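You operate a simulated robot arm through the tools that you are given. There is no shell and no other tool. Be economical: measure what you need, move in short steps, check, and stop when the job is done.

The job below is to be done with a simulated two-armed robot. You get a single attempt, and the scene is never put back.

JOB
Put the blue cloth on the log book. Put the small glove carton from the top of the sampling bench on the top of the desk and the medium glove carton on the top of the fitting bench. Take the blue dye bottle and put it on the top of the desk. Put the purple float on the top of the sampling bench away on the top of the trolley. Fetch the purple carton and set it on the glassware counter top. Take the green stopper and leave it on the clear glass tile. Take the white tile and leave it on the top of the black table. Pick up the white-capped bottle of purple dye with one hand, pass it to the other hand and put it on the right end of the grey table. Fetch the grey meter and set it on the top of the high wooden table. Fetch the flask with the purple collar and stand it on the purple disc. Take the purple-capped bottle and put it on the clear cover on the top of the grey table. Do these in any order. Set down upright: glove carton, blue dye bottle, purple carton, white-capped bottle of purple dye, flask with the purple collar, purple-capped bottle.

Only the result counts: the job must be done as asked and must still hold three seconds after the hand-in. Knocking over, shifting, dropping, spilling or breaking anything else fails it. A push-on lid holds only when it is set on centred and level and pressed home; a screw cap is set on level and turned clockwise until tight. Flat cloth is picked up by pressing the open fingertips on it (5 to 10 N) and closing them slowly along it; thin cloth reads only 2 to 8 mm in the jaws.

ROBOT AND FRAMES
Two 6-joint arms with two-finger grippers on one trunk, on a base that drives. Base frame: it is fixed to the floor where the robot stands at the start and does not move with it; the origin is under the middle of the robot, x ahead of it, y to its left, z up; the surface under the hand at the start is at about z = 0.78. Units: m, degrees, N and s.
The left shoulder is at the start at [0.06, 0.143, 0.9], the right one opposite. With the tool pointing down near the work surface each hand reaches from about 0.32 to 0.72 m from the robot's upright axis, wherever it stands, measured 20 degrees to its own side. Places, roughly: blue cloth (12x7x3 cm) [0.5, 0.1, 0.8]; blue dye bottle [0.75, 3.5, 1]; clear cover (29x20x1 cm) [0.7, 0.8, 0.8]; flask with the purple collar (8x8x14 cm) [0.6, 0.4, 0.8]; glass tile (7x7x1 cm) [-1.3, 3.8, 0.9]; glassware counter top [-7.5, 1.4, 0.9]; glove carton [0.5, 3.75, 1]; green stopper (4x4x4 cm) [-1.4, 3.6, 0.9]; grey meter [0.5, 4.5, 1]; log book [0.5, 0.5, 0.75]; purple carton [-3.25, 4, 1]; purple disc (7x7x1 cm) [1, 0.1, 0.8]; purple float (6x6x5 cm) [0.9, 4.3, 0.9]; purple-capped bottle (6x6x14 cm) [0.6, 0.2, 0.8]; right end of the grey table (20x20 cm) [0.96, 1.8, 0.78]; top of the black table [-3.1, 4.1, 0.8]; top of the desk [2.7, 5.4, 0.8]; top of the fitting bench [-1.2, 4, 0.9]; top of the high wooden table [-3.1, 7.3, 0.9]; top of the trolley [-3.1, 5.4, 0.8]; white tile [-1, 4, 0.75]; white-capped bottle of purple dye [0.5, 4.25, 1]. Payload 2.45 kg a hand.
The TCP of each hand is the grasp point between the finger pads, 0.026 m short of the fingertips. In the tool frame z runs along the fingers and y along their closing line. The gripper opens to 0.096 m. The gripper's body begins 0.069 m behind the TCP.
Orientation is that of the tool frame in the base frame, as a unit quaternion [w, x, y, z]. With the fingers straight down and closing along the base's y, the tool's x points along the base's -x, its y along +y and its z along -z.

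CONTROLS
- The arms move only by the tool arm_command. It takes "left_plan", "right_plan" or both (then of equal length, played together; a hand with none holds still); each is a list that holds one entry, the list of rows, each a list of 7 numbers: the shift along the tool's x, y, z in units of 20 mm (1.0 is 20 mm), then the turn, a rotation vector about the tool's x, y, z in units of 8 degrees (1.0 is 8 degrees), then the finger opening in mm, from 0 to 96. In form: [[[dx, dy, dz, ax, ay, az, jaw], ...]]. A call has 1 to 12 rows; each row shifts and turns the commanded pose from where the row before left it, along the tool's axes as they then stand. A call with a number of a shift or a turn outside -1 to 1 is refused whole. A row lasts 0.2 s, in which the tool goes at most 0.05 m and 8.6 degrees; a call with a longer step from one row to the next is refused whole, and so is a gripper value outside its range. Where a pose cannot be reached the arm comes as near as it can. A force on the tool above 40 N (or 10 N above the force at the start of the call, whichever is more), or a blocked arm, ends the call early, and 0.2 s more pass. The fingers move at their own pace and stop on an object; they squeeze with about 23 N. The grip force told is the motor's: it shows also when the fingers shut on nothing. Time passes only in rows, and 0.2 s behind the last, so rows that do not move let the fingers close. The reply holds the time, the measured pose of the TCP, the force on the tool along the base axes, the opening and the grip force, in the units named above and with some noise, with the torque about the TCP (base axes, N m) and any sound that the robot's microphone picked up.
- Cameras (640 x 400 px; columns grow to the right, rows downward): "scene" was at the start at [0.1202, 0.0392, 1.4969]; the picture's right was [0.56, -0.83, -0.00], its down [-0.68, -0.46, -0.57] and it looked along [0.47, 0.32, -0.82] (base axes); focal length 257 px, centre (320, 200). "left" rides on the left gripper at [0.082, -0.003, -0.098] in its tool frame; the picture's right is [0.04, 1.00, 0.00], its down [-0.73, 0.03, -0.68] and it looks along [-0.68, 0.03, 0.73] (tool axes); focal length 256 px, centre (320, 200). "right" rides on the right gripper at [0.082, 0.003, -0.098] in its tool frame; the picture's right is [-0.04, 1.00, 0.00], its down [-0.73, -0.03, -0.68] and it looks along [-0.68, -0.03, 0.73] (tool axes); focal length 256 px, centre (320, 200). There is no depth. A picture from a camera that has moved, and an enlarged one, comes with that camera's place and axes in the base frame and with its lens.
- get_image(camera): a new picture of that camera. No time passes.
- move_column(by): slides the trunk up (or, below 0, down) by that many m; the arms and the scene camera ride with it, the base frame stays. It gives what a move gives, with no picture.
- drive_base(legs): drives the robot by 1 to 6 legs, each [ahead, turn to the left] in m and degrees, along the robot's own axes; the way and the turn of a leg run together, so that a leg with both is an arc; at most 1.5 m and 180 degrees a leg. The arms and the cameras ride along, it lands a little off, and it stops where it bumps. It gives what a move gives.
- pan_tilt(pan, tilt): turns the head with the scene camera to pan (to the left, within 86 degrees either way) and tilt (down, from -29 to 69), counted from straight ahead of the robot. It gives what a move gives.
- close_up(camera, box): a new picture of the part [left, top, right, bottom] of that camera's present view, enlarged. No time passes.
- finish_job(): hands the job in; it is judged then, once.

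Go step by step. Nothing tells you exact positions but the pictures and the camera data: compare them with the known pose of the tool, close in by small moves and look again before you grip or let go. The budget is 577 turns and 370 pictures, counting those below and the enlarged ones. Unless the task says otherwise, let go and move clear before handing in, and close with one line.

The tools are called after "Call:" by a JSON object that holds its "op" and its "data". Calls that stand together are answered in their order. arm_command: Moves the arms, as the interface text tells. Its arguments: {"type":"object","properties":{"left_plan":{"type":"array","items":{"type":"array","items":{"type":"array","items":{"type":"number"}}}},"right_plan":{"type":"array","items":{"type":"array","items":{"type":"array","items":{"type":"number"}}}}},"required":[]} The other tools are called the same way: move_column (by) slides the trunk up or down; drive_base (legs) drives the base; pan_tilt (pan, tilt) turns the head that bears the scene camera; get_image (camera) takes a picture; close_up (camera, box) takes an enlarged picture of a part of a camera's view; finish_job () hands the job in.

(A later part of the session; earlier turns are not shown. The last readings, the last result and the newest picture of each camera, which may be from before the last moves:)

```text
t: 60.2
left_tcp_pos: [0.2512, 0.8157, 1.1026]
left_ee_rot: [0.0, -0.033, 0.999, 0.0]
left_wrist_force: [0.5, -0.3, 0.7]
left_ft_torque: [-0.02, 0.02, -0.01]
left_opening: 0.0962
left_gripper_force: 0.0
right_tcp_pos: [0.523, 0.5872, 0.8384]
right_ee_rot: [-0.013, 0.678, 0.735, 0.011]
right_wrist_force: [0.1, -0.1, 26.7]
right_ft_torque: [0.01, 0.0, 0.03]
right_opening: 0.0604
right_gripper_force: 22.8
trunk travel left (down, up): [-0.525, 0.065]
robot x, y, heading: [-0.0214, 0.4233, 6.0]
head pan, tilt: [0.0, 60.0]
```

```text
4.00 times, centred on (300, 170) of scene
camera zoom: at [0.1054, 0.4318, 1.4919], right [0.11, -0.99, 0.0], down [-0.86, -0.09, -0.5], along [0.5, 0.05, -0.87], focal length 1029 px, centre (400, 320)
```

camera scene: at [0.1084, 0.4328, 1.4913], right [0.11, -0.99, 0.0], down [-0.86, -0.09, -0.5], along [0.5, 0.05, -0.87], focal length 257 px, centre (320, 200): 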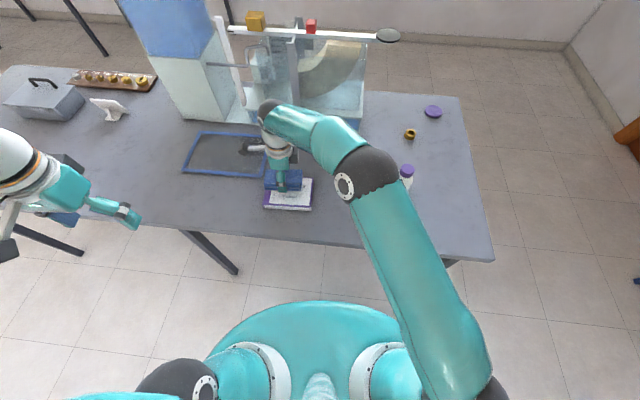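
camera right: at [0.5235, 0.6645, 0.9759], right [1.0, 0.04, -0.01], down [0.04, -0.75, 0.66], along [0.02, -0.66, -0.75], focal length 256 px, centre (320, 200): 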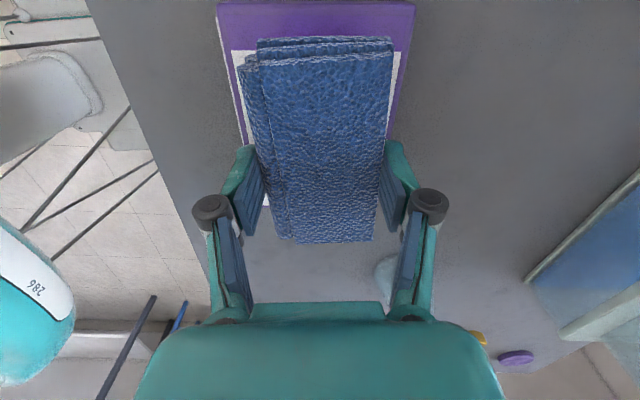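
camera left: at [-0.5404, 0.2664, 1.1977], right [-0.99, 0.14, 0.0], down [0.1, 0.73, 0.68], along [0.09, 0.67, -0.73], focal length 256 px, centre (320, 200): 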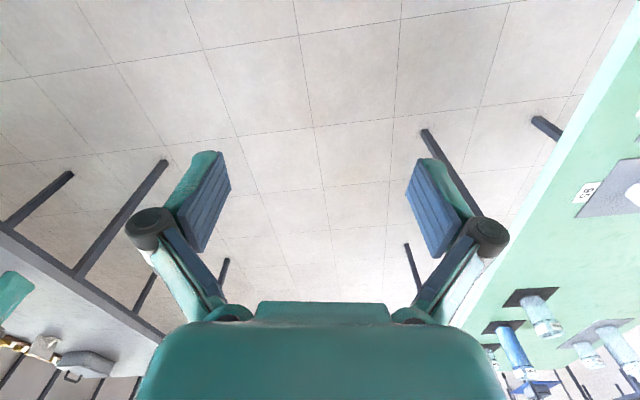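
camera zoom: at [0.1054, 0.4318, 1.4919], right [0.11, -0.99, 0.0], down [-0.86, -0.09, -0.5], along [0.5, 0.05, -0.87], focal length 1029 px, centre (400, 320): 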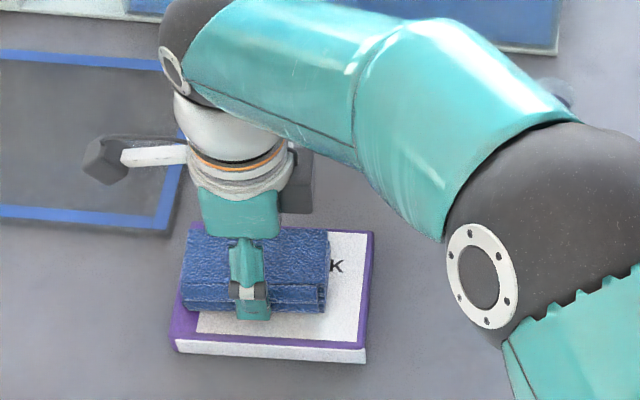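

The cloth is in contact on the book. I ease the pressure, open and rise.

Call:
{"op": "arm_command", "data": {"right_plan": [[[0, 0, -0.15, 0, 0, 0, 60], [0, 0, 0, 0, 0, 0, 75], [0, 0, 0, 0, 0, 0, 90], [0, 0, 0, 0, 0, 0, 90], [0, 0, -0.5, 0, 0, 0, 90], [0, 0, -1, 0, 0, 0, 90], [0, 0, -1, 0, 0, 0, 90], [0, 0, -1, 0, 0, 0, 90], [0, 0, -1, 0, 0, 0, 90], [0, 0, -1, 0, 0, 0, 90]]]}}

Call:
{"op": "get_image", "data": {"camera": "right"}}

```text
t: 62.4
left_tcp_pos: [0.2537, 0.8164, 1.1022]
left_ee_rot: [0.0, -0.032, 1.0, 0.0]
left_wrist_force: [0.0, -0.5, -0.8]
left_ft_torque: [-0.01, -0.02, 0.0]
left_opening: 0.0961
left_gripper_force: 0.2
right_tcp_pos: [0.5229, 0.5846, 0.9471]
right_ee_rot: [-0.014, 0.677, 0.736, 0.006]
right_wrist_force: [-0.5, 0.0, 0.2]
right_ft_torque: [0.02, 0.02, -0.02]
right_opening: 0.09
right_gripper_force: 0.1
trunk travel left (down, up): [-0.525, 0.065]
robot x, y, heading: [-0.0145, 0.4193, 6.0]
head pan, tilt: [0.0, 60.0]
```

```text
340 pictures are left
camera right: at [0.5202, 0.6631, 1.0477], right [1.0, 0.04, -0.01], down [0.04, -0.75, 0.66], along [0.02, -0.66, -0.75], focal length 256 px, centre (320, 200)
```

right: 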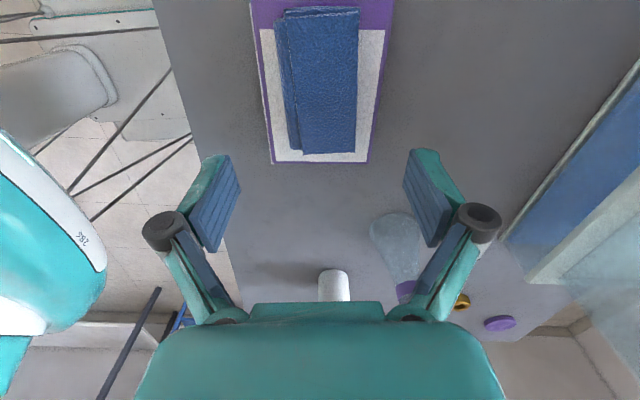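

The cloth sits on the book. Next I raise the right hand while turning it back, and turn the base right so the right hand can take the bottle and the left the flask.

Call:
{"op": "arm_command", "data": {"right_plan": [[[0, 0, -1, 0, 0, -1, 90], [0, 0, -1, 0, 0, -1, 90], [0, 0, -1, 0, 0, -1, 90], [0, 0, -1, 0, 0, -1, 90], [0, 0, -1, 0, 0, -1, 90], [0, 0, -1, 0, 0, -1, 90], [0, 0, 0, 0, 0, -1, 90], [0, 0, 0, 0, 0, -1, 90], [0, 0, 0, 0, 0, -1, 96], [0, 0, 0, 0, 0, -1, 96], [0, 0, 0, 0, 0, -0.5, 96]]]}}

Call:
{"op": "drive_base", "data": {"legs": [[0, -16]]}}

Call:
{"op": "get_image", "data": {"camera": "scene"}}

Call:
{"op": "get_image", "data": {"camera": "right"}}

```text
t: 64.8
left_tcp_pos: [0.2519, 0.816, 1.1024]
left_ee_rot: [0.0, -0.032, 0.999, 0.0]
left_wrist_force: [-0.4, 0.8, 0.2]
left_ft_torque: [-0.02, 0.02, -0.01]
left_opening: 0.0959
left_gripper_force: 0.1
right_tcp_pos: [0.5344, 0.5637, 1.0758]
right_ee_rot: [-0.002, 0.024, 0.999, 0.021]
right_wrist_force: [-0.7, -0.5, 0.5]
right_ft_torque: [-0.01, -0.02, 0.01]
right_opening: 0.096
right_gripper_force: 0.0
trunk travel left (down, up): [-0.525, 0.065]
robot x, y, heading: [-0.0205, 0.4185, 6.4]
head pan, tilt: [0.0, 60.0]
```

```text
t: 65.8
left_tcp_pos: [0.2964, 0.7836, 1.103]
left_ee_rot: [-0.001, 0.025, 1.0, 0.0]
left_wrist_force: [0.1, -0.8, 0.6]
left_ft_torque: [0.0, 0.02, 0.01]
left_opening: 0.096
left_gripper_force: 0.1
right_tcp_pos: [0.5423, 0.5122, 1.0649]
right_ee_rot: [-0.007, 0.074, 0.997, 0.016]
right_wrist_force: [0.5, -0.2, 0.3]
right_ft_torque: [0.01, 0.04, -0.01]
right_opening: 0.096
right_gripper_force: 0.1
trunk travel left (down, up): [-0.525, 0.065]
robot x, y, heading: [-0.0195, 0.4246, -0.1]
head pan, tilt: [0.0, 60.0]
stopped in leg 1: the robot was blocked; the commanded pose is now the measured one
```

```text
339 pictures are left
camera scene: at [0.1097, 0.4228, 1.4913], right [0.0, -1.0, 0.0], down [-0.87, 0.0, -0.5], along [0.5, 0.0, -0.87], focal length 257 px, centre (320, 200)
```

scene: 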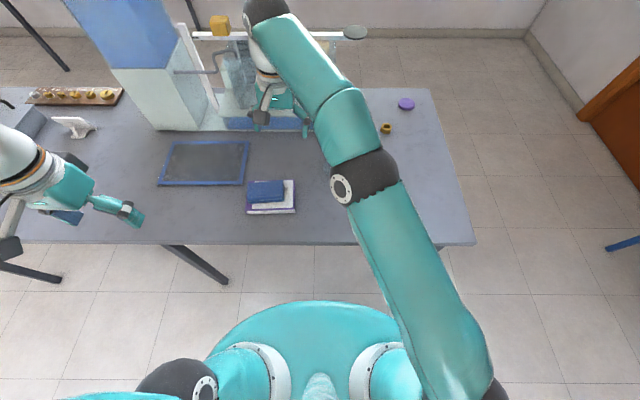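

```text
338 pictures are left
camera right: at [0.4626, 0.5239, 1.164], right [0.19, 0.98, 0.03], down [0.73, -0.16, 0.67], along [0.66, -0.1, -0.74], focal length 256 px, centre (320, 200)
```

right: 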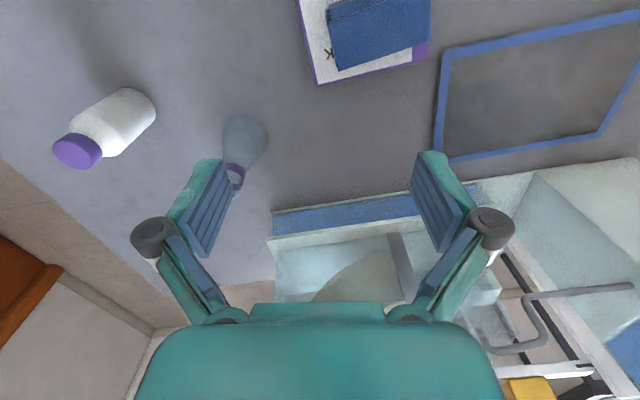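

The base stopped early, probably because the right arm was at its limit. I bring the right arm back over the bottle first, which also levels it.

Call:
{"op": "arm_command", "data": {"right_plan": [[[-0.25, -1, 0, 0, 0, 0, 96], [-0.25, -1, 0, 0, 0, 0, 96], [-0.25, -1, 0, 0, 0, 0, 96], [-0.25, -1, 0, 0, 0, 0, 96], [-0.25, -1, 0, 0, 0, 0, 96], [-0.25, -1, 0, 0, 0, 0, 96], [-0.25, -1, 0, 0, 0, 0, 96], [-0.25, -1, 0, 0, 0, 0, 96], [-0.25, -1, 0, 0, 0, 0, 96], [-0.25, -1, 0, 0, 0, 0, 96], [-0.25, -1, 0, 0, 0, 0, 96], [0, -1, 0, 0.22, -0.12, 0, 96]]]}}

Call:
{"op": "arm_command", "data": {"right_plan": [[[0, -0.75, 0, 0, 0, -0.5, 96], [0, -0.75, 0, 0, 0, -0.5, 96], [0, 0, 0, 0, 0, 0, 96]]]}}

Call:
{"op": "get_image", "data": {"camera": "right"}}

Call:
{"op": "close_up", "data": {"camera": "scene", "box": [280, 110, 440, 210]}}

```text
t: 68.4
left_tcp_pos: [0.2953, 0.7841, 1.1013]
left_ee_rot: [-0.001, 0.025, 1.0, 0.001]
left_wrist_force: [0.3, -0.3, 0.0]
left_ft_torque: [0.02, 0.0, -0.02]
left_opening: 0.0958
left_gripper_force: 0.0
right_tcp_pos: [0.5611, 0.2688, 1.0602]
right_ee_rot: [0.001, 0.073, 0.997, 0.0]
right_wrist_force: [-0.7, 0.7, 0.1]
right_ft_torque: [0.01, -0.03, 0.0]
right_opening: 0.0959
right_gripper_force: 0.0
trunk travel left (down, up): [-0.525, 0.065]
robot x, y, heading: [-0.0203, 0.4232, -0.1]
head pan, tilt: [0.0, 60.0]
```

```text
t: 69.2
left_tcp_pos: [0.2971, 0.7843, 1.1036]
left_ee_rot: [-0.001, 0.026, 1.0, 0.0]
left_wrist_force: [-0.3, 0.0, 0.5]
left_ft_torque: [0.02, -0.02, 0.0]
left_opening: 0.0961
left_gripper_force: 0.0
right_tcp_pos: [0.5581, 0.2385, 1.0578]
right_ee_rot: [0.0, 0.003, 1.0, -0.001]
right_wrist_force: [0.4, 0.3, 0.1]
right_ft_torque: [0.01, -0.04, 0.02]
right_opening: 0.0957
right_gripper_force: 0.0
trunk travel left (down, up): [-0.525, 0.065]
robot x, y, heading: [-0.0164, 0.4227, 0.1]
head pan, tilt: [0.0, 60.0]
```

```text
337 pictures are left
camera right: at [0.475, 0.2422, 1.1549], right [0.05, 1.0, 0.0], down [0.73, -0.03, 0.68], along [0.68, -0.03, -0.73], focal length 256 px, centre (320, 200)
```

right: 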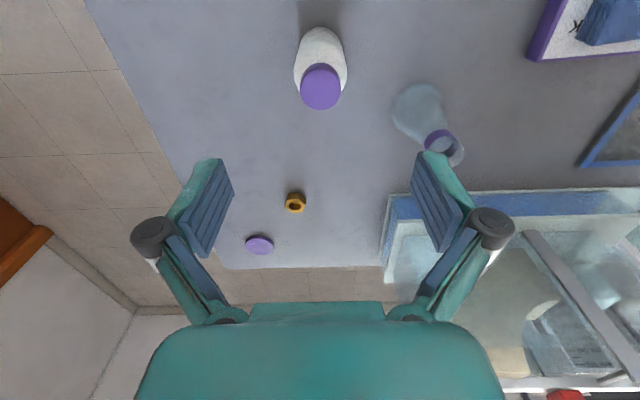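

```text
4.00 times, centred on (360, 160) of scene
camera zoom: at [0.1091, 0.4235, 1.4913], right [0.0, -1.0, 0.0], down [-0.87, 0.0, -0.5], along [0.5, 0.0, -0.87], focal length 1029 px, centre (160, 360)
```

zoom: 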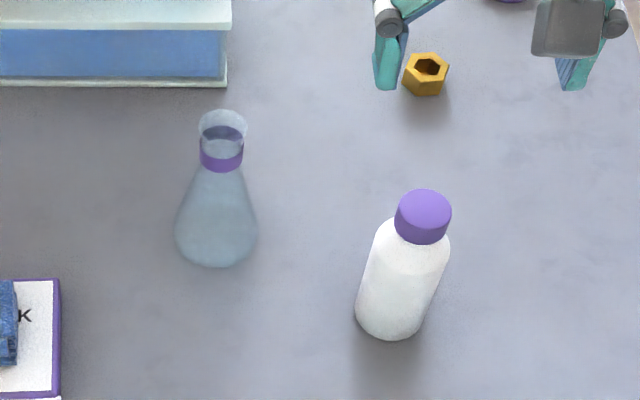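

The bottle is right under the hand. I descend to about z 0.858 and grip its body.

Call:
{"op": "arm_command", "data": {"right_plan": [[[0, 0, 1, 0, 0, 0, 96], [0, 0, 1, 0, 0, 0, 96], [0, 0, 1, 0, 0, 0, 96], [0, 0, 1, 0, 0, 0, 96], [0, 0, 1, 0, 0, 0, 96], [0, 0, 1, 0, 0, 0, 96], [0, 0, 1, 0, 0, 0, 96], [0, 0, 1, 0, 0, 0, 96], [0, 0, 1, 0, 0, 0, 96], [0, 0, 0.9, 0, 0, 0, 96], [0, 0, 0, 0, 0, 0, 96]]]}}

Call:
{"op": "get_image", "data": {"camera": "right"}}

```text
t: 71.6
left_tcp_pos: [0.2967, 0.7837, 1.1027]
left_ee_rot: [0.0, 0.025, 1.0, 0.0]
left_wrist_force: [-1.3, -0.6, -0.3]
left_ft_torque: [0.01, 0.0, 0.04]
left_opening: 0.096
left_gripper_force: 0.1
right_tcp_pos: [0.5587, 0.2384, 0.8601]
right_ee_rot: [0.002, 0.003, 1.0, 0.0]
right_wrist_force: [-0.7, 0.9, 0.3]
right_ft_torque: [0.0, -0.01, -0.04]
right_opening: 0.0959
right_gripper_force: 0.1
trunk travel left (down, up): [-0.525, 0.065]
robot x, y, heading: [-0.0169, 0.4226, -0.0]
head pan, tilt: [0.0, 60.0]
```

```text
335 pictures are left
camera right: at [0.4753, 0.2418, 0.9567], right [0.05, 1.0, 0.0], down [0.73, -0.03, 0.68], along [0.68, -0.03, -0.73], focal length 256 px, centre (320, 200)
```

right: 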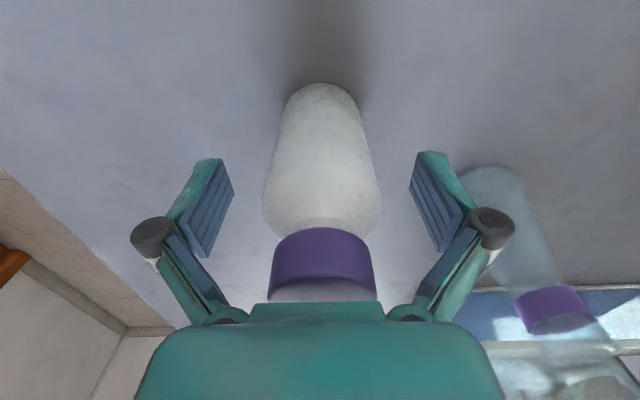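

Centred between the fingers. I close and lift.

Call:
{"op": "arm_command", "data": {"right_plan": [[[0, 0, 0, 0, 0, 0, 60], [0, 0, 0, 0, 0, 0, 40], [0, 0, 0, 0, 0, 0, 40], [0, 0, 0, 0, 0, 0, 40], [0, 0, -0.5, 0, 0, 0, 40], [0, 0, -0.5, 0, 0, 0, 40]]]}}

Call:
{"op": "arm_command", "data": {"right_plan": [[[0, 0, -1, 0, 0, 0, 40], [0, 0, -1, 0, 0, 0, 40], [0, 0, -1, 0, 0, 0, 40], [0, 0, -1, 0, 0, 0, 40], [0, 0, -1, 0, 0, 0, 40], [1, -0.5, -1, 0, 0, 0, 40], [1, -0.5, -1, 0, 0, 0, 40], [1, -0.5, -0.5, 0, 0, 0, 40], [1, -0.5, 0, 0, 0, 0, 40], [1, -0.5, 0, 0, 0, 0, 40], [1, -0.5, 0, 0, 0, 0, 40], [1, -0.5, 0, 0, 0, 0, 40]]]}}

Call:
{"op": "get_image", "data": {"camera": "scene"}}

```text
t: 73.0
left_tcp_pos: [0.2962, 0.7834, 1.1032]
left_ee_rot: [0.0, 0.025, 1.0, 0.0]
left_wrist_force: [-0.3, -0.4, -1.0]
left_ft_torque: [-0.01, 0.01, 0.0]
left_opening: 0.0958
left_gripper_force: 0.1
right_tcp_pos: [0.5581, 0.2381, 0.8797]
right_ee_rot: [0.001, 0.004, 1.0, 0.0]
right_wrist_force: [0.2, 0.0, -3.0]
right_ft_torque: [-0.01, 0.0, 0.0]
right_opening: 0.055
right_gripper_force: 23.3
trunk travel left (down, up): [-0.525, 0.065]
robot x, y, heading: [-0.0213, 0.428, 0.1]
head pan, tilt: [0.0, 60.0]
```

```text
t: 75.6
left_tcp_pos: [0.2961, 0.7844, 1.1039]
left_ee_rot: [0.0, 0.025, 1.0, -0.001]
left_wrist_force: [0.3, 0.2, -1.0]
left_ft_torque: [0.0, 0.0, 0.02]
left_opening: 0.0961
left_gripper_force: 0.0
right_tcp_pos: [0.4167, 0.169, 1.03]
right_ee_rot: [0.002, 0.003, 1.0, 0.0]
right_wrist_force: [-0.3, 0.4, -2.4]
right_ft_torque: [0.0, 0.0, 0.0]
right_opening: 0.0548
right_gripper_force: 22.6
trunk travel left (down, up): [-0.525, 0.065]
robot x, y, heading: [-0.0201, 0.4219, 0.2]
head pan, tilt: [0.0, 60.0]
```

```text
334 pictures are left
camera scene: at [0.1083, 0.4231, 1.4914], right [0.0, -1.0, 0.0], down [-0.87, 0.0, -0.5], along [0.5, 0.0, -0.87], focal length 257 px, centre (320, 200)
```

scene: 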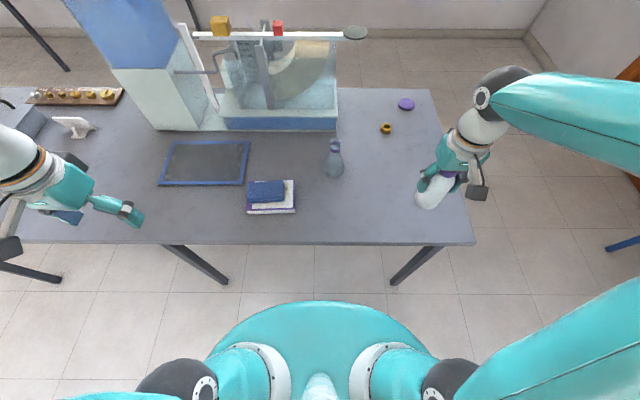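

The bottle is held. I turn the base 10 degrees right so the left hand can reach the flask.

Call:
{"op": "drive_base", "data": {"legs": [[0.03, 0], [0, -10]]}}

Call:
{"op": "get_image", "data": {"camera": "left"}}

```text
t: 77.2
left_tcp_pos: [0.3836, 0.7253, 1.1027]
left_ee_rot: [0.0, 0.111, 0.994, -0.001]
left_wrist_force: [0.9, -0.2, 0.1]
left_ft_torque: [-0.01, 0.0, 0.0]
left_opening: 0.0959
left_gripper_force: 0.0
right_tcp_pos: [0.3958, 0.098, 1.0307]
right_ee_rot: [0.001, 0.089, 0.996, 0.0]
right_wrist_force: [0.5, 0.8, -2.0]
right_ft_torque: [0.0, 0.02, -0.01]
right_opening: 0.055
right_gripper_force: 23.0
trunk travel left (down, up): [-0.525, 0.065]
robot x, y, heading: [0.0121, 0.4267, -9.7]
head pan, tilt: [0.0, 60.0]
```

```text
333 pictures are left
camera left: at [0.3022, 0.7394, 1.2016], right [0.18, 0.98, 0.0], down [0.72, -0.13, 0.68], along [0.67, -0.12, -0.73], focal length 256 px, centre (320, 200)
```

left: 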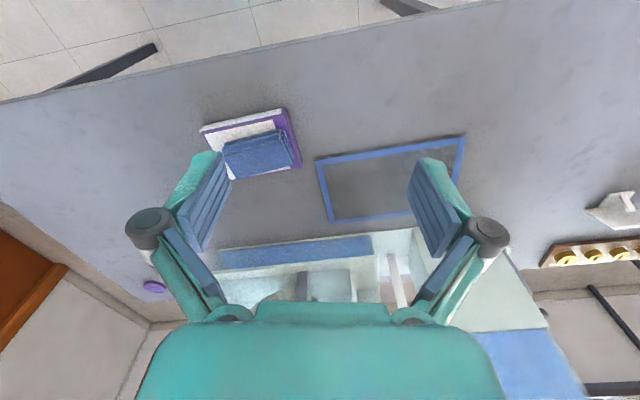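

I bring the left hand above the flask.

Call:
{"op": "arm_command", "data": {"left_plan": [[[-1, -0.86, 0, 0, 0, 0, 96], [-1, -0.86, 0, 0, 0, 0, 96], [-1, -0.86, 0, 0, 0, 0, 96], [-1, -0.86, 0, 0, 0, 0, 96], [-1, -0.86, 0, 0, 0, 0, 96], [-1, -0.86, 0, 0, 0, 0, 96], [-1, -0.86, 0, 0, 0, 0, 96], [-1, -0.86, 0, 0, 0, 0, 96], [-1, -0.86, 0, 0, 0, 0, 96], [-1, -0.86, 0, 0, 0, 0, 96], [-1, -0.86, 0, 0, 0, 0, 96], [-1, -0.86, 0, 0, 0, 0, 96]]]}}

Call:
{"op": "arm_command", "data": {"left_plan": [[[-1, -0.86, 0, 0, 0, 0, 96], [-1, -0.86, 0, 0, 0, 0, 96], [-1, -0.86, 0, 0, 0, 0, 96], [-0.5, -0.86, 1, 0, 0, 0, 96], [0, 0, 1, 0, 0, 0, 96], [0, 0, 0, 0, 0, 0, 96]]]}}

Call:
{"op": "get_image", "data": {"camera": "left"}}

Call:
{"op": "get_image", "data": {"camera": "scene"}}

```text
t: 79.8
left_tcp_pos: [0.5734, 0.4682, 1.1029]
left_ee_rot: [-0.002, 0.111, 0.994, 0.001]
left_wrist_force: [0.2, 0.1, -0.4]
left_ft_torque: [-0.03, 0.01, -0.04]
left_opening: 0.096
left_gripper_force: 0.1
right_tcp_pos: [0.3979, 0.0975, 1.0297]
right_ee_rot: [0.001, 0.09, 0.996, 0.0]
right_wrist_force: [-0.3, -0.2, -2.0]
right_ft_torque: [0.0, 0.03, 0.01]
right_opening: 0.0548
right_gripper_force: 23.2
trunk travel left (down, up): [-0.525, 0.065]
robot x, y, heading: [0.0133, 0.427, -9.8]
head pan, tilt: [0.0, 60.0]
```

```text
t: 81.2
left_tcp_pos: [0.6248, 0.3878, 1.0634]
left_ee_rot: [-0.001, 0.111, 0.994, 0.0]
left_wrist_force: [-0.9, 0.3, 0.7]
left_ft_torque: [-0.01, 0.01, 0.01]
left_opening: 0.096
left_gripper_force: 0.0
right_tcp_pos: [0.396, 0.0975, 1.031]
right_ee_rot: [0.001, 0.089, 0.996, 0.0]
right_wrist_force: [-0.2, -0.1, -2.7]
right_ft_torque: [0.02, 0.0, 0.05]
right_opening: 0.055
right_gripper_force: 22.4
trunk travel left (down, up): [-0.525, 0.065]
robot x, y, heading: [0.0122, 0.4292, -9.7]
head pan, tilt: [0.0, 60.0]
```

```text
332 pictures are left
camera left: at [0.5453, 0.4021, 1.1613], right [0.18, 0.98, 0.0], down [0.72, -0.13, 0.68], along [0.67, -0.12, -0.74], focal length 256 px, centre (320, 200)
```

left: 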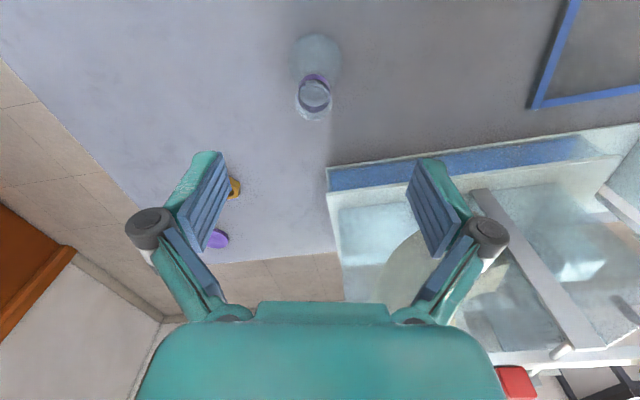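

```text
331 pictures are left
camera scene: at [0.1385, 0.4055, 1.4912], right [-0.17, -0.99, 0.0], down [-0.85, 0.15, -0.5], along [0.49, -0.08, -0.87], focal length 257 px, centre (320, 200)
```

scene: 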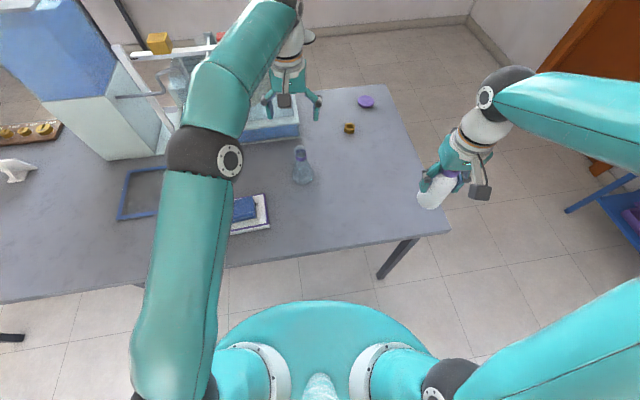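

The flask mouth is near (0.636, 0.380). I adjust and descend to the neck.

Call:
{"op": "arm_command", "data": {"left_plan": [[[-0.62, -0.27, 1, 0, 0, 0, 96], [0, 0, 1, 0, 0, 0, 96], [0, 0, 1, 0, 0, 0, 96], [0, 0, 1, 0, 0, 0, 96], [0, 0, 1, 0, 0, 0, 96], [0, 0, 1, 0, 0, 0, 96], [0, 0, 1, 0, 0, 0, 96], [0, 0, 1, 0, 0, 0, 96], [0, 0, 0, 0, 0, 0, 96]]]}}

Call:
{"op": "get_image", "data": {"camera": "left"}}

```text
t: 83.2
left_tcp_pos: [0.6347, 0.3809, 0.9025]
left_ee_rot: [-0.001, 0.111, 0.994, 0.0]
left_wrist_force: [-0.1, 0.0, -0.2]
left_ft_torque: [0.0, 0.0, 0.03]
left_opening: 0.096
left_gripper_force: 0.1
right_tcp_pos: [0.3968, 0.0974, 1.0309]
right_ee_rot: [0.0, 0.09, 0.996, 0.0]
right_wrist_force: [0.0, 0.7, -2.4]
right_ft_torque: [-0.02, 0.03, -0.01]
right_opening: 0.055
right_gripper_force: 23.3
trunk travel left (down, up): [-0.525, 0.065]
robot x, y, heading: [0.0116, 0.4262, -9.7]
head pan, tilt: [0.0, 60.0]
```

```text
330 pictures are left
camera left: at [0.5549, 0.3946, 1.0003], right [0.18, 0.98, 0.0], down [0.72, -0.13, 0.68], along [0.67, -0.12, -0.74], focal length 256 px, centre (320, 200)
```

left: 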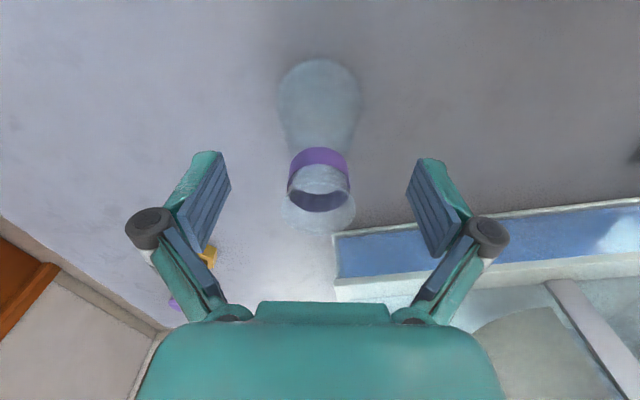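

Collar centred. I lower a few mm, close, and lift slightly.

Call:
{"op": "arm_command", "data": {"left_plan": [[[0, 0, 0.4, 0, 0, 0, 96], [0, 0, 0, 0, 0, 0, 60], [0, 0, 0, 0, 0, 0, 25], [0, 0, 0, 0, 0, 0, 15], [0, 0, 0, 0, 0, 0, 15], [0, 0, -0.5, 0, 0, 0, 15], [0, 0, -0.5, 0, 0, 0, 15]]]}}

Call:
{"op": "get_image", "data": {"camera": "left"}}

```text
t: 84.8
left_tcp_pos: [0.6357, 0.3802, 0.9126]
left_ee_rot: [-0.001, 0.111, 0.994, 0.0]
left_wrist_force: [-0.2, 0.4, -1.1]
left_ft_torque: [0.0, 0.0, 0.02]
left_opening: 0.0322
left_gripper_force: 23.1
right_tcp_pos: [0.3967, 0.0975, 1.0305]
right_ee_rot: [0.0, 0.09, 0.996, 0.0]
right_wrist_force: [0.3, -0.6, -3.1]
right_ft_torque: [0.0, 0.03, -0.02]
right_opening: 0.0547
right_gripper_force: 23.1
trunk travel left (down, up): [-0.525, 0.065]
robot x, y, heading: [0.0077, 0.4277, -9.5]
head pan, tilt: [0.0, 60.0]
```

```text
329 pictures are left
camera left: at [0.5553, 0.3945, 1.0129], right [0.18, 0.98, 0.0], down [0.72, -0.13, 0.68], along [0.67, -0.12, -0.74], focal length 256 px, centre (320, 200)
```

left: 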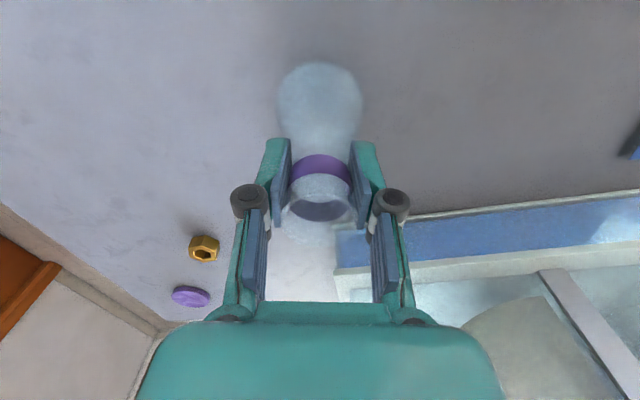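

The flask is held by its collar. I lift it clear, pull it back, then move the base towards the cover.

Call:
{"op": "arm_command", "data": {"left_plan": [[[0, 0, -1, 0, 0, 0, 15], [0, 0, -1, 0, 0, 0, 15], [0, 0, -1, 0, 0, 0, 15], [0, 0, -1, 0, 0, 0, 15], [0, 0, -1, 0, 0, 0, 15], [0, 0, -1, 0, 0, 0, 15], [0, 0, -1, 0, 0, 0, 15], [0.5, 0, -0.5, 0, 0, 0, 15], [1, 0, 0, 0, 0, 0, 15], [1, 0, 0, 0, 0, 0, 15], [1, 0, 0, 0, 0, 0, 15], [1, 0, 0, 0, 0, 0, 15]]]}}

Call:
{"op": "arm_command", "data": {"left_plan": [[[1, 0.5, 0, 0, 0, 0, 15], [1, 0.5, 0, 0, 0, 0, 15], [1, 0.5, 0, 0, 0, 0, 15], [1, 0.5, 0, 0, 0, 0, 15], [1, 0.5, 0, 0, 0, 0, 15], [0.5, 0.5, 0, 0, 0, 0, 15], [0, 0, 0, 0, 0, 0, 15]]]}}

Call:
{"op": "drive_base", "data": {"legs": [[-0.1, 0], [0, -45]]}}

```text
t: 87.4
left_tcp_pos: [0.5472, 0.4003, 1.0651]
left_ee_rot: [-0.001, 0.11, 0.994, 0.0]
left_wrist_force: [0.2, 0.4, -0.3]
left_ft_torque: [-0.01, -0.03, 0.01]
left_opening: 0.0318
left_gripper_force: 23.1
right_tcp_pos: [0.3956, 0.098, 1.0314]
right_ee_rot: [0.001, 0.09, 0.996, 0.0]
right_wrist_force: [-0.3, 0.9, -2.9]
right_ft_torque: [0.03, 0.0, 0.0]
right_opening: 0.0548
right_gripper_force: 23.5
trunk travel left (down, up): [-0.525, 0.065]
robot x, y, heading: [0.0138, 0.4279, -9.7]
head pan, tilt: [0.0, 60.0]
```

```text
t: 89.0
left_tcp_pos: [0.4538, 0.4823, 1.0648]
left_ee_rot: [0.0, 0.111, 0.994, 0.0]
left_wrist_force: [0.0, -0.9, -0.2]
left_ft_torque: [0.03, 0.02, -0.02]
left_opening: 0.0318
left_gripper_force: 23.5
right_tcp_pos: [0.3965, 0.0979, 1.0311]
right_ee_rot: [0.001, 0.09, 0.996, 0.0]
right_wrist_force: [0.5, 0.1, -3.0]
right_ft_torque: [-0.02, 0.0, -0.05]
right_opening: 0.0546
right_gripper_force: 22.8
trunk travel left (down, up): [-0.525, 0.065]
robot x, y, heading: [0.0111, 0.426, -9.8]
head pan, tilt: [0.0, 60.0]
```

```text
t: 92.5
left_tcp_pos: [0.2607, 0.1635, 1.0663]
left_ee_rot: [-0.001, 0.491, 0.871, 0.0]
left_wrist_force: [0.6, 0.1, -0.6]
left_ft_torque: [0.01, 0.02, 0.0]
left_opening: 0.0319
left_gripper_force: 22.7
right_tcp_pos: [-0.055, -0.0618, 1.0321]
right_ee_rot: [0.001, 0.472, 0.881, -0.001]
right_wrist_force: [-0.8, -0.3, -3.4]
right_ft_torque: [0.02, 0.03, 0.01]
right_opening: 0.0547
right_gripper_force: 23.0
trunk travel left (down, up): [-0.525, 0.065]
robot x, y, heading: [-0.056, 0.4627, -55.8]
head pan, tilt: [0.0, 60.0]
```

Call:
{"op": "drive_base", "data": {"legs": [[-0.43, 0], [0, 45]]}}

Call:
{"op": "drive_base", "data": {"legs": [[0, 10.8], [0.28, 0]]}}

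Call:
{"op": "get_image", "data": {"camera": "scene"}}

```text
t: 97.5
left_tcp_pos: [0.1403, 0.829, 1.0653]
left_ee_rot: [-0.001, 0.124, 0.992, 0.0]
left_wrist_force: [0.0, -1.2, -1.3]
left_ft_torque: [0.02, 0.02, 0.03]
left_opening: 0.0319
left_gripper_force: 22.9
right_tcp_pos: [0.0722, 0.4465, 1.0312]
right_ee_rot: [0.001, 0.103, 0.995, -0.001]
right_wrist_force: [0.6, -0.6, -2.8]
right_ft_torque: [0.06, -0.01, -0.02]
right_opening: 0.0545
right_gripper_force: 23.3
trunk travel left (down, up): [-0.525, 0.065]
robot x, y, heading: [-0.3055, 0.784, -11.0]
head pan, tilt: [0.0, 60.0]
```

```text
t: 100.2
left_tcp_pos: [0.4073, 0.9113, 1.0659]
left_ee_rot: [-0.001, 0.028, 1.0, 0.001]
left_wrist_force: [-0.1, 0.8, -0.5]
left_ft_torque: [-0.02, 0.02, 0.02]
left_opening: 0.0319
left_gripper_force: 22.9
right_tcp_pos: [0.4144, 0.5218, 1.031]
right_ee_rot: [0.0, 0.007, 1.0, 0.0]
right_wrist_force: [0.3, 0.5, -3.2]
right_ft_torque: [0.02, 0.04, 0.03]
right_opening: 0.0545
right_gripper_force: 23.0
trunk travel left (down, up): [-0.525, 0.065]
robot x, y, heading: [-0.0198, 0.7879, -0.2]
head pan, tilt: [0.0, 60.0]
```

```text
328 pictures are left
camera scene: at [0.1083, 0.7846, 1.4911], right [0.0, -1.0, 0.0], down [-0.87, 0.0, -0.5], along [0.5, 0.0, -0.87], focal length 257 px, centre (320, 200)
```

scene: 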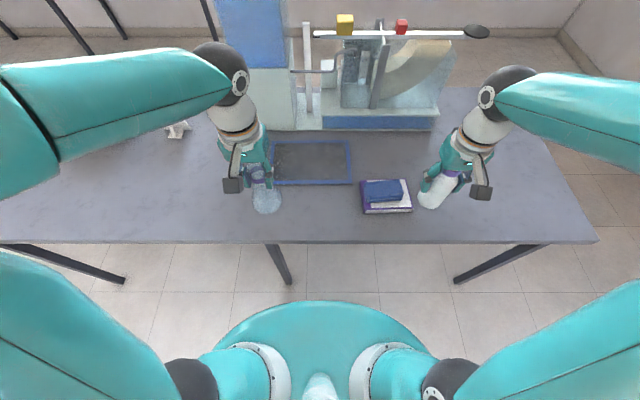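

The cover spans about x 0.57–0.755, y 0.68–0.95. I carry the bottle with the right hand to (0.63, 0.75).

Call:
{"op": "arm_command", "data": {"right_plan": [[[-0.885, 0.96, 0, 0, 0, 0, 40], [-0.885, 0.96, 0, 0, 0, 0, 40], [-0.885, 0.96, 0, 0, 0, 0, 40], [-0.885, 0.96, 0, 0, 0, 0, 40], [-0.885, 0.96, 0, 0, 0, 0, 40], [-0.885, 0.96, 0, 0, 0, 0, 40], [-0.885, 0.96, 0, 0, 0, 0, 40], [-0.885, 0.96, 0, 0, 0, 0, 40], [-0.885, 0.96, 0, 0, 0, 0, 40], [-0.885, 0.96, 0, 0, 0, 0, 40], [-0.885, 0.96, 0, 0, 0, 0, 40], [-0.885, 0.96, 0, 0, 0, 0, 40]]]}}

Call:
{"op": "get_image", "data": {"camera": "scene"}}

Call:
{"op": "get_image", "data": {"camera": "right"}}

```text
t: 102.8
left_tcp_pos: [0.4052, 0.9107, 1.0659]
left_ee_rot: [-0.001, 0.027, 1.0, 0.0]
left_wrist_force: [-0.5, -0.4, 0.9]
left_ft_torque: [-0.01, -0.02, 0.03]
left_opening: 0.032
left_gripper_force: 22.8
right_tcp_pos: [0.6081, 0.7469, 1.0249]
right_ee_rot: [0.0, 0.007, 1.0, -0.001]
right_wrist_force: [-0.4, 0.9, -1.9]
right_ft_torque: [0.03, -0.01, -0.01]
right_opening: 0.0544
right_gripper_force: 23.0
right hand out of reach, approached as far as the arm can: row 12
trunk travel left (down, up): [-0.525, 0.065]
robot x, y, heading: [-0.0218, 0.7845, 0.0]
head pan, tilt: [0.0, 60.0]
```

```text
327 pictures are left
camera scene: at [0.106, 0.785, 1.4914], right [0.0, -1.0, 0.0], down [-0.87, 0.0, -0.5], along [0.5, 0.0, -0.87], focal length 257 px, centre (320, 200)
```

scene: 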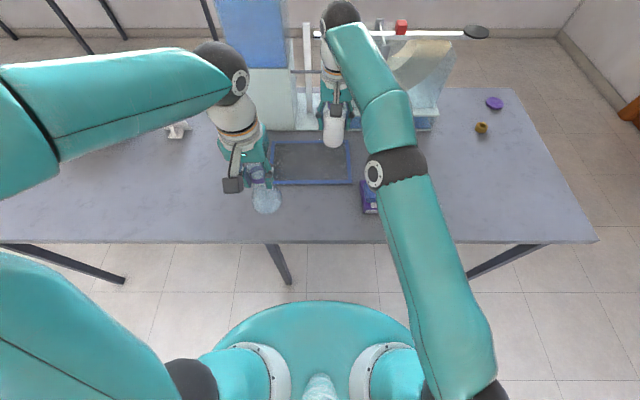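

```text
326 pictures are left
camera right: at [0.525, 0.7515, 1.1232], right [0.05, 1.0, 0.0], down [0.73, -0.04, 0.68], along [0.68, -0.04, -0.73], focal length 256 px, centre (320, 200)
```

right: 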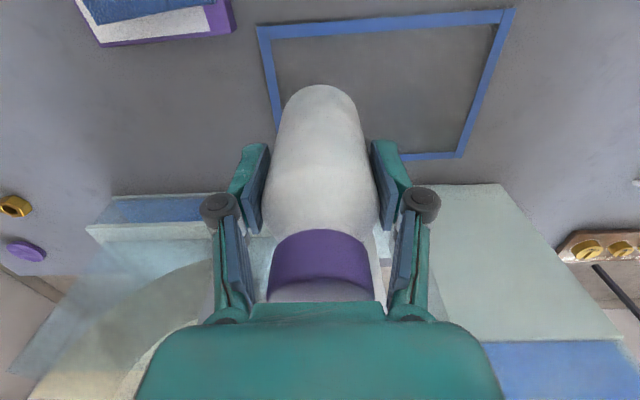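

The hand is at its reach here but will gain reach going down. I lower to just above the cover.

Call:
{"op": "arm_command", "data": {"right_plan": [[[0, 0, 1, 0, 0, 0, 40], [0, 0, 1, 0, 0, 0, 40], [0, 0, 1, 0, 0, 0, 40], [0, 0, 1, 0, 0, 0, 40], [0, 0, 1, 0, 0, 0, 40], [0, 0, 1, 0, 0, 0, 40], [0, 0, 0, 0, 0, 0, 40]]]}}

Call:
{"op": "get_image", "data": {"camera": "right"}}

Call:
{"op": "close_up", "data": {"camera": "scene", "box": [240, 100, 400, 200]}}

```text
t: 104.5
left_tcp_pos: [0.4054, 0.9107, 1.0665]
left_ee_rot: [-0.001, 0.028, 1.0, 0.0]
left_wrist_force: [0.3, 0.1, -0.4]
left_ft_torque: [0.01, -0.02, -0.02]
left_opening: 0.0316
left_gripper_force: 23.2
right_tcp_pos: [0.6077, 0.7469, 0.9053]
right_ee_rot: [0.0, 0.007, 1.0, 0.0]
right_wrist_force: [-0.2, -0.2, -3.2]
right_ft_torque: [0.01, 0.02, -0.01]
right_opening: 0.0546
right_gripper_force: 22.9
trunk travel left (down, up): [-0.525, 0.065]
robot x, y, heading: [-0.024, 0.7884, -0.5]
head pan, tilt: [0.0, 60.0]
```

```text
325 pictures are left
camera right: at [0.5256, 0.7509, 1.0024], right [0.05, 1.0, 0.0], down [0.73, -0.04, 0.68], along [0.68, -0.04, -0.73], focal length 256 px, centre (320, 200)
```

right: 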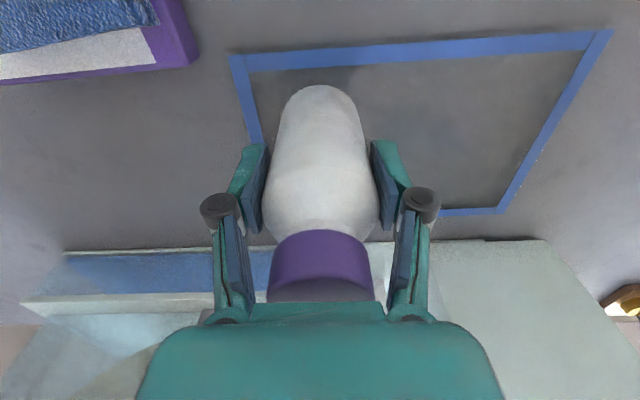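

```text
4.00 times, centred on (320, 150) of scene
camera zoom: at [0.1069, 0.7847, 1.4913], right [0.0, -1.0, 0.0], down [-0.87, 0.0, -0.5], along [0.5, 0.0, -0.87], focal length 1029 px, centre (320, 400)
```

zoom: 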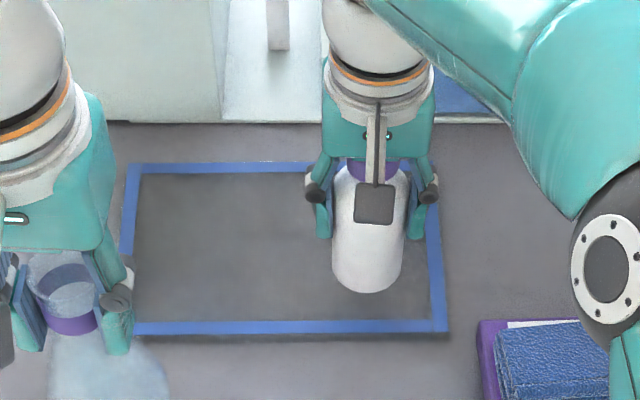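

Good position; I shift slightly inward and lower gently.

Call:
{"op": "arm_command", "data": {"right_plan": [[[-0.8, 0.5, 0, 0, 0, 0, 40], [0, 0, 0.6, 0, 0, 0, 40], [0, 0, 0.4, 0, 0, 0, 40], [0, 0, 0.3, 0, 0, 0, 40], [0, 0, 0, 0, 0, 0, 40]]]}}

Call:
{"op": "arm_command", "data": {"right_plan": [[[0, 0, 0.25, 0, 0, 0, 40], [0, 0, 0, 0, 0, 0, 40]]]}}

```text
t: 105.7
left_tcp_pos: [0.4059, 0.9107, 1.066]
left_ee_rot: [-0.001, 0.028, 1.0, 0.0]
left_wrist_force: [-0.1, 0.4, -0.5]
left_ft_torque: [0.02, 0.0, -0.02]
left_opening: 0.0319
left_gripper_force: 23.0
right_tcp_pos: [0.6248, 0.756, 0.8794]
right_ee_rot: [0.0, 0.007, 1.0, -0.001]
right_wrist_force: [0.2, -0.8, -3.3]
right_ft_torque: [0.02, 0.02, 0.03]
right_opening: 0.0543
right_gripper_force: 22.5
trunk travel left (down, up): [-0.525, 0.065]
robot x, y, heading: [-0.0192, 0.7866, -0.1]
head pan, tilt: [0.0, 60.0]
```

```text
t: 106.2
left_tcp_pos: [0.4055, 0.9109, 1.0662]
left_ee_rot: [-0.001, 0.028, 1.0, 0.0]
left_wrist_force: [0.1, 0.0, -1.3]
left_ft_torque: [0.02, -0.01, 0.04]
left_opening: 0.032
left_gripper_force: 23.5
right_tcp_pos: [0.625, 0.7554, 0.8748]
right_ee_rot: [0.0, 0.007, 1.0, -0.001]
right_wrist_force: [-0.7, 0.0, -2.0]
right_ft_torque: [0.01, 0.01, 0.0]
right_opening: 0.0544
right_gripper_force: 23.3
trunk travel left (down, up): [-0.525, 0.065]
robot x, y, heading: [-0.02, 0.7864, -0.2]
head pan, tilt: [0.0, 60.0]
```

Call:
{"op": "arm_command", "data": {"right_plan": [[[0, 0, 0.2, 0, 0, 0, 40], [0, 0, 0, 0, 0, 0, 40]]]}}

Call:
{"op": "arm_command", "data": {"right_plan": [[[0, 0, 0.15, 0, 0, 0, 40], [0, 0, 0, 0, 0, 0, 40]]]}}

```text
t: 106.8
left_tcp_pos: [0.4064, 0.9117, 1.0659]
left_ee_rot: [-0.001, 0.028, 1.0, 0.0]
left_wrist_force: [-0.2, -0.3, -0.5]
left_ft_torque: [0.06, -0.03, 0.0]
left_opening: 0.0317
left_gripper_force: 23.1
right_tcp_pos: [0.625, 0.7573, 0.8714]
right_ee_rot: [0.001, 0.006, 1.0, 0.0]
right_wrist_force: [0.5, -0.7, -2.1]
right_ft_torque: [0.01, 0.03, 0.0]
right_opening: 0.0547
right_gripper_force: 23.2
trunk travel left (down, up): [-0.525, 0.065]
robot x, y, heading: [-0.022, 0.7884, -0.1]
head pan, tilt: [0.0, 60.0]
```

```text
t: 107.5
left_tcp_pos: [0.4042, 0.9107, 1.0679]
left_ee_rot: [-0.001, 0.028, 1.0, 0.001]
left_wrist_force: [0.2, -0.4, -0.1]
left_ft_torque: [0.01, -0.02, 0.01]
left_opening: 0.0321
left_gripper_force: 22.8
right_tcp_pos: [0.6244, 0.7561, 0.8698]
right_ee_rot: [0.003, 0.007, 1.0, 0.0]
right_wrist_force: [0.9, -0.1, 11.2]
right_ft_torque: [-0.07, 0.15, 0.02]
right_opening: 0.0547
right_gripper_force: 22.6
trunk travel left (down, up): [-0.525, 0.065]
robot x, y, heading: [-0.025, 0.7867, -0.4]
head pan, tilt: [0.0, 60.0]
```

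Contact at 11 N, so the bottle stands on the cover. I open and rise.

Call:
{"op": "arm_command", "data": {"right_plan": [[[0, 0, -0.1, 0, 0, 0, 56], [0, 0, 0, 0, 0, 0, 70], [0, 0, 0, 0, 0, 0, 90], [0, 0, 0, 0, 0, 0, 96], [0, 0, -0.5, 0, 0, 0, 96], [0, 0, -1, 0, 0, 0, 96], [0, 0, -1, 0, 0, 0, 96], [0, 0, -1, 0, 0, 0, 96], [0, 0, -1, 0, 0, 0, 96], [0, 0, -1, 0, 0, 0, 96], [0, 0, -1, 0, 0, 0, 96]]]}}

Call:
{"op": "arm_command", "data": {"right_plan": [[[1, -1, -0.5, 0, 0, 0, 96], [1, -1, 0, 0, 0, 0, 96], [1, -1, 0, 0, 0, 0, 96], [1, -1, 0, 0, 0, 0, 96], [1, -1, 0, 0, 0, 0, 96], [1, -1, 0, 0, 0, 0, 96], [1, -1, 0, 0, 0, 0, 96], [1, -1, 0, 0, 0, 0, 96], [1, -1, 0, 0, 0, 0, 96], [0, -1, 0, 0, 0, 0, 96]]]}}

Call:
{"op": "get_image", "data": {"camera": "scene"}}

```text
t: 109.8
left_tcp_pos: [0.4053, 0.9109, 1.0656]
left_ee_rot: [-0.002, 0.028, 1.0, -0.001]
left_wrist_force: [-0.2, -0.8, -0.3]
left_ft_torque: [0.06, 0.01, 0.02]
left_opening: 0.0318
left_gripper_force: 23.2
right_tcp_pos: [0.6146, 0.7545, 0.9968]
right_ee_rot: [0.001, 0.007, 1.0, 0.0]
right_wrist_force: [0.2, 0.4, 0.0]
right_ft_torque: [0.0, 0.01, -0.02]
right_opening: 0.096
right_gripper_force: 0.0
right hand out of reach, approached as far as the arm can: row 10, 11
trunk travel left (down, up): [-0.525, 0.065]
robot x, y, heading: [-0.0208, 0.785, -0.2]
head pan, tilt: [0.0, 60.0]
```

```text
t: 112.0
left_tcp_pos: [0.4059, 0.9117, 1.067]
left_ee_rot: [-0.001, 0.028, 1.0, 0.0]
left_wrist_force: [-0.5, 0.2, -1.6]
left_ft_torque: [0.02, 0.01, 0.02]
left_opening: 0.032
left_gripper_force: 22.5
right_tcp_pos: [0.4323, 0.5572, 1.0062]
right_ee_rot: [0.0, 0.006, 1.0, 0.0]
right_wrist_force: [0.6, 0.3, 1.2]
right_ft_torque: [-0.01, -0.02, -0.02]
right_opening: 0.096
right_gripper_force: 0.1
trunk travel left (down, up): [-0.525, 0.065]
robot x, y, heading: [-0.0227, 0.7855, -0.3]
head pan, tilt: [0.0, 60.0]
```

```text
323 pictures are left
camera scene: at [0.107, 0.7844, 1.4912], right [0.0, -1.0, 0.0], down [-0.87, 0.0, -0.5], along [0.5, 0.0, -0.87], focal length 257 px, centre (320, 200)
```

scene: 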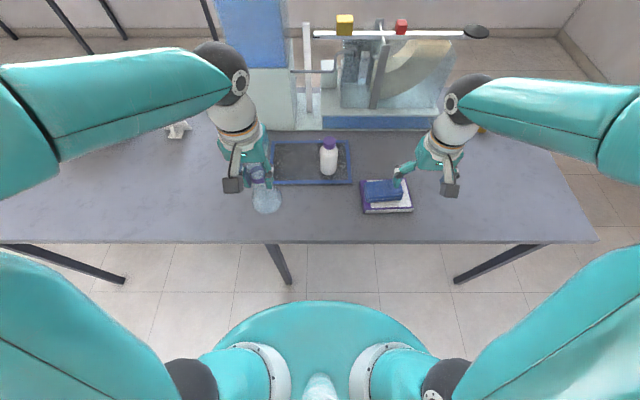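

The bottle stands on the cover. Now I drive round the right end of the table to place the flask on the purple disc near (0.961, 0.077).

Call:
{"op": "drive_base", "data": {"legs": [[-0.3, 0], [0, -45]]}}

Call:
{"op": "drive_base", "data": {"legs": [[0, -45], [1.32, 0]]}}

Call:
{"op": "drive_base", "data": {"legs": [[0, 45]]}}

```text
t: 116.4
left_tcp_pos: [0.0659, 0.5745, 1.0654]
left_ee_rot: [-0.001, 0.409, 0.913, 0.0]
left_wrist_force: [0.8, 0.4, -0.9]
left_ft_torque: [0.04, 0.0, -0.04]
left_opening: 0.0318
left_gripper_force: 22.9
right_tcp_pos: [-0.1648, 0.3061, 1.0068]
right_ee_rot: [-0.001, 0.39, 0.921, 0.0]
right_wrist_force: [0.0, -0.6, -0.4]
right_ft_torque: [0.0, 0.01, -0.01]
right_opening: 0.0957
right_gripper_force: 0.1
trunk travel left (down, up): [-0.525, 0.065]
robot x, y, heading: [-0.3015, 0.8085, -45.0]
head pan, tilt: [0.0, 60.0]
```

```text
t: 125.5
left_tcp_pos: [-0.2187, -0.9512, 1.0668]
left_ee_rot: [-0.001, 0.729, 0.685, 0.0]
left_wrist_force: [0.6, -1.1, 0.0]
left_ft_torque: [0.02, 0.04, 0.0]
left_opening: 0.0319
left_gripper_force: 23.1
right_tcp_pos: [-0.5721, -0.9748, 1.0078]
right_ee_rot: [0.0, 0.713, 0.701, 0.0]
right_wrist_force: [-0.4, -0.3, 0.1]
right_ft_torque: [0.0, -0.01, 0.03]
right_opening: 0.0959
right_gripper_force: 0.1
trunk travel left (down, up): [-0.525, 0.065]
robot x, y, heading: [-0.3077, -0.5239, -90.2]
head pan, tilt: [0.0, 60.0]
```

```text
t: 128.3
left_tcp_pos: [0.058, -0.7622, 1.0672]
left_ee_rot: [-0.001, 0.41, 0.912, -0.001]
left_wrist_force: [-0.1, -0.2, -1.9]
left_ft_torque: [0.03, 0.02, -0.03]
left_opening: 0.032
left_gripper_force: 22.9
right_tcp_pos: [-0.175, -1.0298, 1.0082]
right_ee_rot: [-0.001, 0.39, 0.921, 0.001]
right_wrist_force: [0.2, 0.5, 0.0]
right_ft_torque: [0.03, 0.03, 0.0]
right_opening: 0.0958
right_gripper_force: 0.1
trunk travel left (down, up): [-0.525, 0.065]
robot x, y, heading: [-0.3315, -0.5412, -45.5]
head pan, tilt: [0.0, 60.0]
```

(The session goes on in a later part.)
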